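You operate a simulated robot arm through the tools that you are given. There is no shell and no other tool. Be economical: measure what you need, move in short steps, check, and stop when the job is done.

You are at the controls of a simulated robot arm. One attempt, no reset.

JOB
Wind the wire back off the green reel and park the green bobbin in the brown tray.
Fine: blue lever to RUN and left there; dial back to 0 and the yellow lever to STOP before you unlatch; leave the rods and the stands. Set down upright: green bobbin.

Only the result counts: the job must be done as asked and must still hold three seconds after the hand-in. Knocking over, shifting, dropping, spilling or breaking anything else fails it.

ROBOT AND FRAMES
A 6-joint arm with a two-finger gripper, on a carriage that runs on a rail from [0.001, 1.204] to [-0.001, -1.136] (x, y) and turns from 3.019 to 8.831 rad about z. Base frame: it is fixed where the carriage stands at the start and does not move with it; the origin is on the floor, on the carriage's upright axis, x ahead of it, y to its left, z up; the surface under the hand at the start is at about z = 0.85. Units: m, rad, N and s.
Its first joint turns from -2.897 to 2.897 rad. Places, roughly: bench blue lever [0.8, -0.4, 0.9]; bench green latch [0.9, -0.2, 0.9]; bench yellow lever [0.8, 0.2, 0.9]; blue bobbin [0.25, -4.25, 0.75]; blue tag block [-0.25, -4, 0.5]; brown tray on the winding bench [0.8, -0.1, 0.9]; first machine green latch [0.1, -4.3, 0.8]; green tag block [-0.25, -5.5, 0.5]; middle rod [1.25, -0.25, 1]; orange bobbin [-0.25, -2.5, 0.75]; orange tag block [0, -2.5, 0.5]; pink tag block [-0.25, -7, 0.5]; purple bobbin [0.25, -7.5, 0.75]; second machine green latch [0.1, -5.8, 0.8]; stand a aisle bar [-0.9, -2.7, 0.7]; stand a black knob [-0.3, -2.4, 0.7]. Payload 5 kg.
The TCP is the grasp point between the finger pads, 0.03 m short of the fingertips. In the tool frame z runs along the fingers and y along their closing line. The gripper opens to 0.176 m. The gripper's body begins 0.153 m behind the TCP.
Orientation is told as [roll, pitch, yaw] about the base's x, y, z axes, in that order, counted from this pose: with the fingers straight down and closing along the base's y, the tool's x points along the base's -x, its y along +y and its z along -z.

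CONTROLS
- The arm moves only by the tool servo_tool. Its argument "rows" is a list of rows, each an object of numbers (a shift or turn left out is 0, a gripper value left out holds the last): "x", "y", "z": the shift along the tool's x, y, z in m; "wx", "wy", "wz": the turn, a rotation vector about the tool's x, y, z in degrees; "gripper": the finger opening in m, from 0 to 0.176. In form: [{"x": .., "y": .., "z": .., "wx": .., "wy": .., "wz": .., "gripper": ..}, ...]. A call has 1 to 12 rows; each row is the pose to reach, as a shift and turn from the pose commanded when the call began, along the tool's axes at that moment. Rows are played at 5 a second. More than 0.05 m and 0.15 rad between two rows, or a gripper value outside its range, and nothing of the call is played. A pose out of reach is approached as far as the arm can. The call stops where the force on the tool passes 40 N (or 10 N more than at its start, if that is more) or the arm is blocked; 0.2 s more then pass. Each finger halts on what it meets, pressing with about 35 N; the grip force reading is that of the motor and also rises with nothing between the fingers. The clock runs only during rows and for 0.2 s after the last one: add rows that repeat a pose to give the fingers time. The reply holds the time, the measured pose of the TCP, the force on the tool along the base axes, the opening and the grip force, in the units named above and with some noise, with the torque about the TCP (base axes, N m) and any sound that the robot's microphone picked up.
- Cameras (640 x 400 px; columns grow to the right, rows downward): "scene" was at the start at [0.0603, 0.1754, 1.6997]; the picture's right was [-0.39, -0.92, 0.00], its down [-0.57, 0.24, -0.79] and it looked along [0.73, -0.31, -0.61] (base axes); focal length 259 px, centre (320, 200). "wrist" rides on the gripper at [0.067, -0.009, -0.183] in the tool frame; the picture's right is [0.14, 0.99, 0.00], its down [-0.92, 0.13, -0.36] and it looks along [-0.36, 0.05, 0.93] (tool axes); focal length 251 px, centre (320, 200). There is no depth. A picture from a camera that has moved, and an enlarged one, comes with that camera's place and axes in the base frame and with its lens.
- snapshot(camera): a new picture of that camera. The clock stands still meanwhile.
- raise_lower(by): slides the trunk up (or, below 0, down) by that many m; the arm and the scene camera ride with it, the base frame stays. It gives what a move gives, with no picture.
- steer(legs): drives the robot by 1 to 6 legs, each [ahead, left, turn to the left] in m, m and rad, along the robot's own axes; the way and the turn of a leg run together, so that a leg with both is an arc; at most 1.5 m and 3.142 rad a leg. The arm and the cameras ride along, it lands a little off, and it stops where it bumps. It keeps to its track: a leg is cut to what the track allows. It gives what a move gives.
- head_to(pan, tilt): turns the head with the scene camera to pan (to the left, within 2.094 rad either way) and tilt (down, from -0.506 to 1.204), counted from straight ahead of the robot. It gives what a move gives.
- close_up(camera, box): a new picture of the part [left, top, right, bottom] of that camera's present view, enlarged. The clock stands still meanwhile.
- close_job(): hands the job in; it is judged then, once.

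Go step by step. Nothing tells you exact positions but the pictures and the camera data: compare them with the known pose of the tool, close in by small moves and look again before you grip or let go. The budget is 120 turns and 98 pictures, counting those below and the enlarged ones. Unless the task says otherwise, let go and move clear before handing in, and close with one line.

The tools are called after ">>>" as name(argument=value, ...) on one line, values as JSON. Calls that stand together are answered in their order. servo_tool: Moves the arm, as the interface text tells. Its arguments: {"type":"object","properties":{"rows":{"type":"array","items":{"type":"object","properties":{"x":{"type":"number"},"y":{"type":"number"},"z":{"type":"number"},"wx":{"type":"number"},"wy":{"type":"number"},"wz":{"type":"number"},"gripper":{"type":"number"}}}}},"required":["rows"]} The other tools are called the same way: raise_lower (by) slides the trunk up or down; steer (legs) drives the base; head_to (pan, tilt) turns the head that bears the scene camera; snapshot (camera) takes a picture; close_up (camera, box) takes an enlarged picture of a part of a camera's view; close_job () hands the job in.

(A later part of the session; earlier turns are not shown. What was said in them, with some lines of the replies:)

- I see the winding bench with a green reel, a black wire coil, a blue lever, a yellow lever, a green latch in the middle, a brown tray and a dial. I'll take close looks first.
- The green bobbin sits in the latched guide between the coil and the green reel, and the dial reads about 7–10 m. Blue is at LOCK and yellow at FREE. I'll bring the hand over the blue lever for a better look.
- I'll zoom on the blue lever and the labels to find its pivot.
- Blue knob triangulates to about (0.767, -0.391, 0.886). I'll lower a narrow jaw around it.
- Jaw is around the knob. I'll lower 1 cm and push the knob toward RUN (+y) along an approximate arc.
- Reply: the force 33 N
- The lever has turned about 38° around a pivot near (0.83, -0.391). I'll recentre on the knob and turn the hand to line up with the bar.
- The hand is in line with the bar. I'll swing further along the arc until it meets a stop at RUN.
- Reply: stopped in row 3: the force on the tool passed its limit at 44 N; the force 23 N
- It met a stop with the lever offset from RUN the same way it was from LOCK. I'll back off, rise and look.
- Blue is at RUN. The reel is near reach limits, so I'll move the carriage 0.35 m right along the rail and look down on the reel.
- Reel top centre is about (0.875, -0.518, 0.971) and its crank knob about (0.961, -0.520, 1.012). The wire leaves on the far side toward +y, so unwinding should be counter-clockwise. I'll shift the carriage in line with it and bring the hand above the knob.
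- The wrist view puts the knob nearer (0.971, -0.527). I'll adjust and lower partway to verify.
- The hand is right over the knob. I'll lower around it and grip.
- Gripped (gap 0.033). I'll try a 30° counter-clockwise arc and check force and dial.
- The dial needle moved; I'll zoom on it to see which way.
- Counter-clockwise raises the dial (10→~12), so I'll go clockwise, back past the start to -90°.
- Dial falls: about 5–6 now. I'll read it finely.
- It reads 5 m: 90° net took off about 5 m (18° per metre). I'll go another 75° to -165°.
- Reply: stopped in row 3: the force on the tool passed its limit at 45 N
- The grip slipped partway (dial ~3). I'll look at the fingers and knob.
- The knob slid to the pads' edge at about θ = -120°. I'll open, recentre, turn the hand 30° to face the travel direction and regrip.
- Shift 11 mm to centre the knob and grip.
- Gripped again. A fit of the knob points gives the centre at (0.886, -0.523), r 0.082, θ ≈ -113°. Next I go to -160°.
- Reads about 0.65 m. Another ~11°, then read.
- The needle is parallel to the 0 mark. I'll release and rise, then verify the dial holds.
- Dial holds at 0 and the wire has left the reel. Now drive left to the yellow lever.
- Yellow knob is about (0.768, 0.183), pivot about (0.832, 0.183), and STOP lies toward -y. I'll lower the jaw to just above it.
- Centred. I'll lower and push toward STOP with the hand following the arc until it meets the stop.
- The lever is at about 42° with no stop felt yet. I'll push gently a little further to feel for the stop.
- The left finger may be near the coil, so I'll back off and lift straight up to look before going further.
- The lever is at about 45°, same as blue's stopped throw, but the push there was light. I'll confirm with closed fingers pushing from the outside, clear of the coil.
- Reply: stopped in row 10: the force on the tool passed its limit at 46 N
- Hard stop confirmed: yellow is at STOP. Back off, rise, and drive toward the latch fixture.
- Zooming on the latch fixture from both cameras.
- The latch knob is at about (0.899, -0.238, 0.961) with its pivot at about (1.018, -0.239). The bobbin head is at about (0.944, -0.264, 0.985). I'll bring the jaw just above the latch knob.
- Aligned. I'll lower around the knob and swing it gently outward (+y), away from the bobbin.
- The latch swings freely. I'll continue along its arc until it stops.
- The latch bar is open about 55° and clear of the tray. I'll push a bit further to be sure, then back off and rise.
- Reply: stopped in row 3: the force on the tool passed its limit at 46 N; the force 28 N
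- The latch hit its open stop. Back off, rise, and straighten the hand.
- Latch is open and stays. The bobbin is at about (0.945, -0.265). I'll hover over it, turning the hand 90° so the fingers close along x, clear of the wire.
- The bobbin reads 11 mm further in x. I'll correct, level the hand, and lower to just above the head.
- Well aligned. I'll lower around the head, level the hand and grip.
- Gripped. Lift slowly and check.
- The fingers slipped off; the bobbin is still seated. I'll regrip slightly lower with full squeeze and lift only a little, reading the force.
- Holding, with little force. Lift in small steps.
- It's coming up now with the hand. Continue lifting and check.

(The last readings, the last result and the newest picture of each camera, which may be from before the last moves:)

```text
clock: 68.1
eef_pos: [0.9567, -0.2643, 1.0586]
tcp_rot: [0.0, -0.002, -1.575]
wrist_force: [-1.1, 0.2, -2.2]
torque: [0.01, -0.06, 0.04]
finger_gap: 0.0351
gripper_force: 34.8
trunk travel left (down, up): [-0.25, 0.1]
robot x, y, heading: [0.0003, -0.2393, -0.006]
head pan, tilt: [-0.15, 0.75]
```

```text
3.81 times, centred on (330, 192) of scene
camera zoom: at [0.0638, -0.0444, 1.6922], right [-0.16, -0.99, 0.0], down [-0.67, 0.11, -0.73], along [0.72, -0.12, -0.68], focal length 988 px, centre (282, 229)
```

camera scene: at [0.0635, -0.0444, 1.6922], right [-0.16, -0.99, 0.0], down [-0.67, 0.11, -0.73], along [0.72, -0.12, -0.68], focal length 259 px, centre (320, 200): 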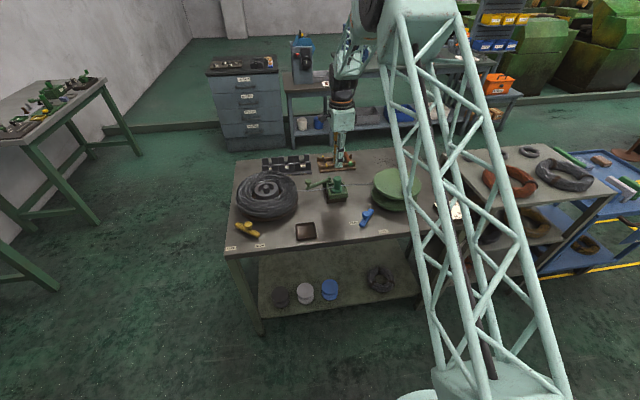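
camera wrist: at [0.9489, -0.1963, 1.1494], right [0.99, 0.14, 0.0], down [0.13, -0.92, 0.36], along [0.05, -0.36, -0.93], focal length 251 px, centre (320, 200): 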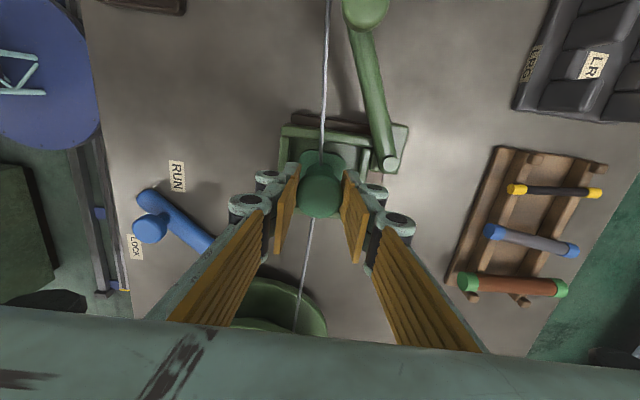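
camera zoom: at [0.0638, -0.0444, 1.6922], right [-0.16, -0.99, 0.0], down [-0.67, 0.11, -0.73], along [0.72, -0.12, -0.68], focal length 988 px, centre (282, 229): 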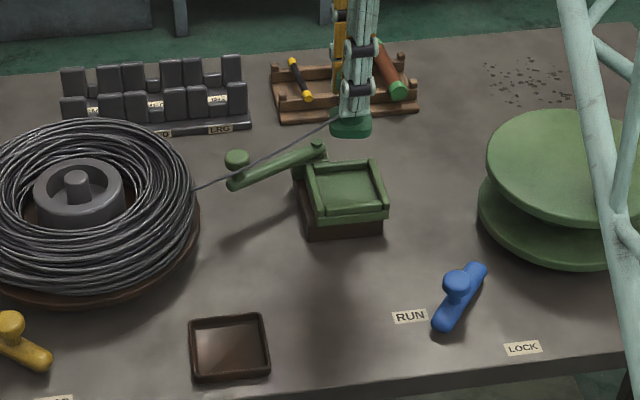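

Bobbin is in hand. Carry it over the brown tray at about (0.760, -0.091).

>>> servo_tool(rows=[{"x": 0.02, "y": -0.025}, {"x": 0.043, "y": -0.05}, {"x": 0.065, "y": -0.075}, {"x": 0.087, "y": -0.1}, {"x": 0.109, "y": -0.125}, {"x": 0.13, "y": -0.15}, {"x": 0.152, "y": -0.175}, {"x": 0.1735, "y": -0.197}, {"x": 0.1735, "y": -0.197}])

>>> snapshot(camera="wrist")

>>> close_up(camera="scene", box=[250, 150, 370, 250])

```text
clock: 70.1
eef_pos: [0.7616, -0.0888, 1.0568]
tcp_rot: [0.0, -0.002, -1.575]
wrist_force: [0.5, 1.0, -1.0]
torque: [-0.1, -0.05, 0.01]
finger_gap: 0.035
gripper_force: 35.5
trunk travel left (down, up): [-0.25, 0.1]
robot x, y, heading: [-0.0011, -0.2426, -0.011]
head pan, tilt: [-0.15, 0.75]
```

```text
20 pictures are left
camera wrist: at [0.753, -0.0211, 1.2397], right [0.99, 0.13, 0.0], down [0.13, -0.92, 0.36], along [0.05, -0.36, -0.93], focal length 251 px, centre (320, 200)
```

wrist: 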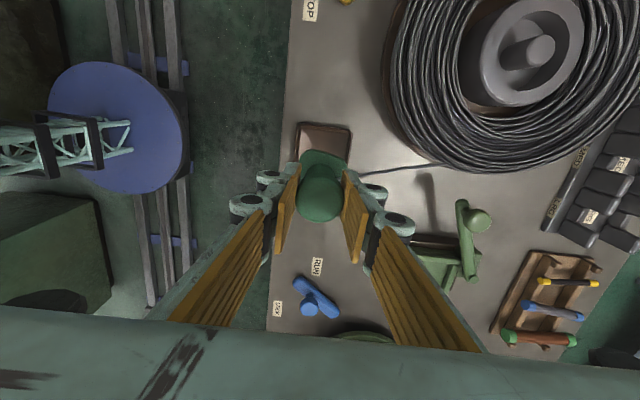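

```text
4.00 times, centred on (310, 200) of scene
camera zoom: at [0.0638, -0.0441, 1.6922], right [-0.16, -0.99, 0.0], down [-0.67, 0.11, -0.73], along [0.72, -0.12, -0.68], focal length 1038 px, centre (360, 200)
```

zoom: 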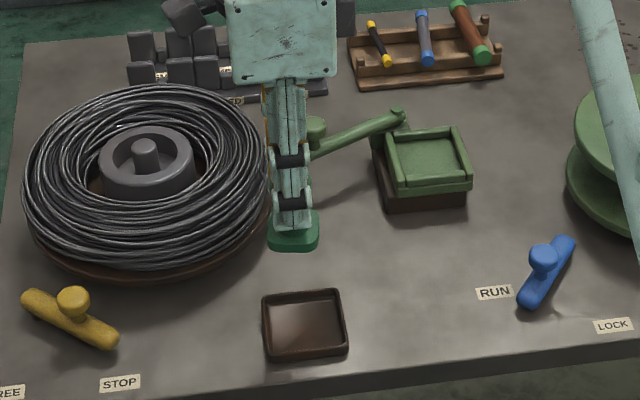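

Tray centre refines to about (0.765, -0.093). Lower to just above the rim and check.

>>> servo_tool(rows=[{"x": -0.002, "y": 0.003, "z": 0.03}, {"x": -0.004, "y": 0.003, "z": 0.06}, {"x": -0.004, "y": 0.003, "z": 0.085}, {"x": -0.004, "y": 0.003, "z": 0.105}, {"x": -0.004, "y": 0.003, "z": 0.105}])

>>> close_up(camera="wrist", box=[240, 80, 400, 240])

>>> close_up(camera="scene", box=[270, 190, 340, 250])

```text
clock: 71.3
eef_pos: [0.7646, -0.0932, 0.9506]
tcp_rot: [-0.002, -0.002, -1.574]
wrist_force: [0.0, 0.3, -2.6]
torque: [0.01, 0.09, 0.01]
finger_gap: 0.0353
gripper_force: 35.2
trunk travel left (down, up): [-0.25, 0.1]
robot x, y, heading: [-0.0009, -0.2372, -0.01]
head pan, tilt: [-0.15, 0.75]
```

```text
2.50 times, centred on (320, 160) of wrist
camera zoom: at [0.7567, -0.026, 1.1338], right [0.99, 0.14, 0.0], down [0.13, -0.92, 0.36], along [0.05, -0.36, -0.93], focal length 629 px, centre (320, 300)
```

zoom: 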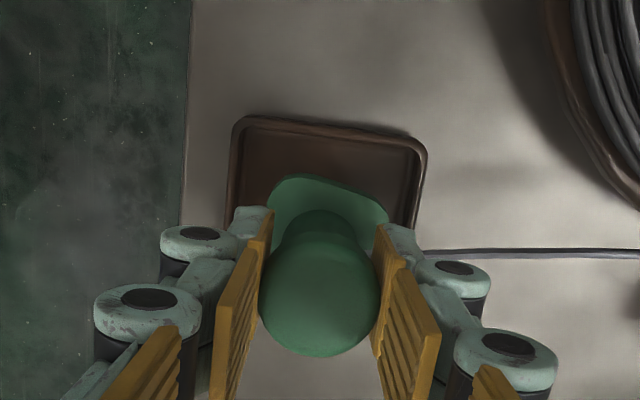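

```text
6.67 times, centred on (305, 220) of scene
camera zoom: at [0.065, -0.0443, 1.6922], right [-0.16, -0.99, 0.0], down [-0.67, 0.11, -0.73], along [0.72, -0.12, -0.68], focal length 1729 px, centre (420, 67)
```

zoom: 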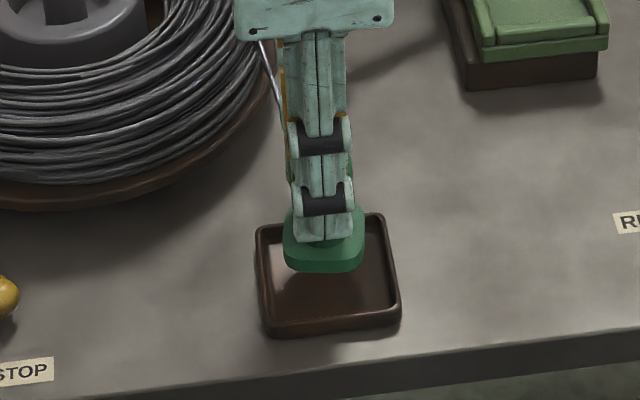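

Aligned within a couple of mm. Lower in small steps toward the tray floor.

>>> servo_tool(rows=[{"x": -0.001, "z": 0.012}, {"x": -0.001, "z": 0.024}, {"x": -0.001, "z": 0.034}, {"x": -0.001, "z": 0.038}, {"x": -0.001, "z": 0.041}])

>>> close_up(camera="scene", box=[270, 190, 340, 250])

```text
clock: 72.5
eef_pos: [0.7655, -0.0951, 0.9154]
tcp_rot: [0.001, -0.002, -1.574]
wrist_force: [1.0, 0.8, 23.8]
torque: [-0.04, 0.02, 0.17]
finger_gap: 0.0348
gripper_force: 35.1
trunk travel left (down, up): [-0.25, 0.1]
robot x, y, heading: [0.0021, -0.242, -0.012]
head pan, tilt: [-0.15, 0.75]
```

```text
6.67 times, centred on (305, 220) of scene
camera zoom: at [0.063, -0.0446, 1.6925], right [-0.16, -0.99, 0.0], down [-0.67, 0.11, -0.73], along [0.72, -0.12, -0.68], focal length 1729 px, centre (420, 67)
```

zoom: 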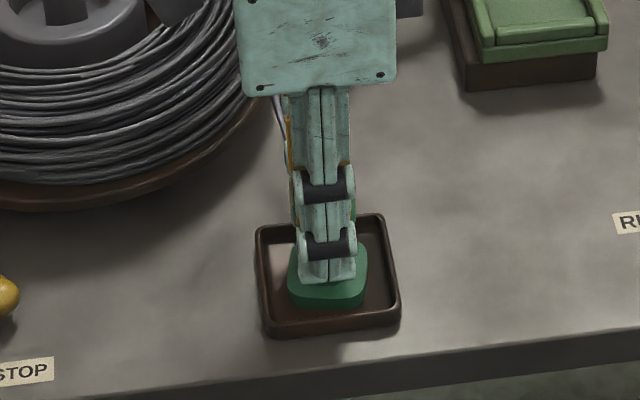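

The foot is down flat inside the tray. I'll relieve the press, open and rise straight up.

>>> servo_tool(rows=[{"z": -0.003}, {"z": -0.005}, {"z": -0.005, "gripper": 0.065}, {"z": -0.005}, {"z": -0.005}, {"z": -0.02}, {"z": -0.05}, {"z": -0.09}, {"z": -0.13}, {"z": -0.17}, {"z": -0.2}, {"z": -0.2}])

>>> snapshot(camera="wrist")

>>> close_up(camera="scene", box=[230, 160, 390, 260])

```text
clock: 75.1
eef_pos: [0.7644, -0.0949, 1.1116]
tcp_rot: [0.0, -0.003, -1.573]
wrist_force: [-0.4, 1.0, 0.0]
torque: [-0.02, -0.13, 0.03]
finger_gap: 0.0651
gripper_force: 0.0
trunk travel left (down, up): [-0.25, 0.1]
robot x, y, heading: [-0.0031, -0.2431, -0.011]
head pan, tilt: [-0.15, 0.75]
```

```text
15 pictures are left
camera wrist: at [0.7562, -0.0268, 1.2939], right [0.99, 0.14, 0.0], down [0.13, -0.92, 0.36], along [0.05, -0.36, -0.93], focal length 251 px, centre (320, 200)
```

wrist: 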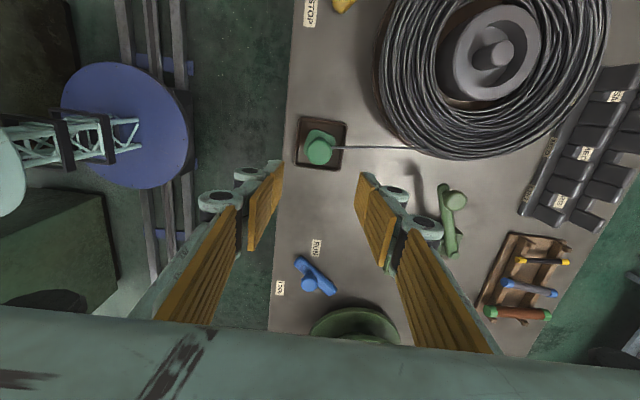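

```text
4.00 times, centred on (310, 210) of scene
camera zoom: at [0.0635, -0.0445, 1.6922], right [-0.16, -0.99, 0.0], down [-0.67, 0.11, -0.73], along [0.72, -0.12, -0.68], focal length 1038 px, centre (360, 160)
```

zoom: 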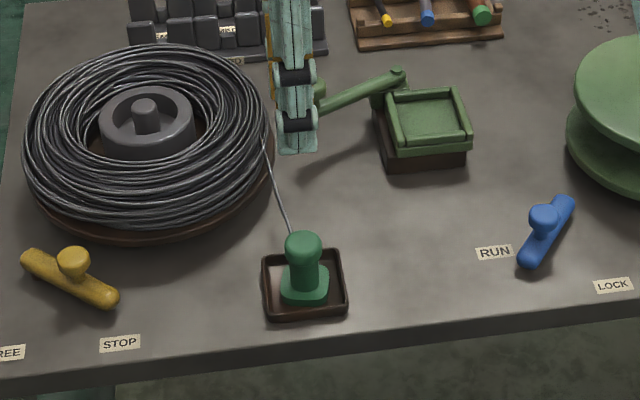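

The bobbin stands upright in the tray, blue at RUN, yellow at STOP. One last check of the dial and the rest of the bench.

>>> close_up(camera="scene", box=[360, 150, 480, 250])

>>> close_up(camera="scene", box=[270, 205, 340, 250])

```text
4.00 times, centred on (420, 200) of scene
camera zoom: at [0.0635, -0.0445, 1.6922], right [-0.16, -0.99, 0.0], down [-0.67, 0.11, -0.73], along [0.72, -0.12, -0.68], focal length 1038 px, centre (-80, 200)
```

zoom: 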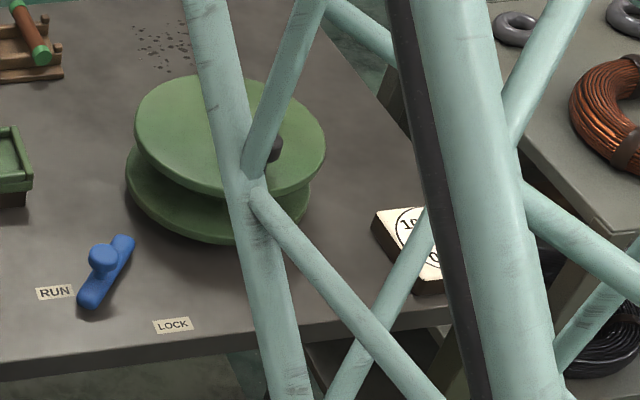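

```text
8.89 times, centred on (305, 228) of scene
camera zoom: at [0.0635, -0.0445, 1.6922], right [-0.16, -0.99, 0.0], down [-0.67, 0.11, -0.73], along [0.72, -0.12, -0.68], focal length 2306 px, centre (453, -44)
```

zoom: 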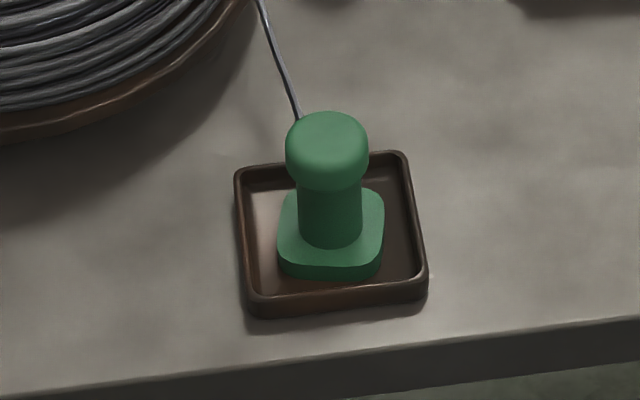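

The bobbin stands flat and upright inside the tray, and the reel knob looks where I left it when the dial read 0. The arm's column hides the needle in this last view. The hand is clear, so I'm handing in.

>>> close_job()

```text
The job is handed in.
```

I wound the wire back until the dial read 0, and the green bobbin now stands upright in the brown tray. The blue lever is at RUN; the yellow lever was at STOP before I opened the latch, and I did not touch the rods or stands. I could not see the dial needle in the last picture, because the arm's column was in the way.
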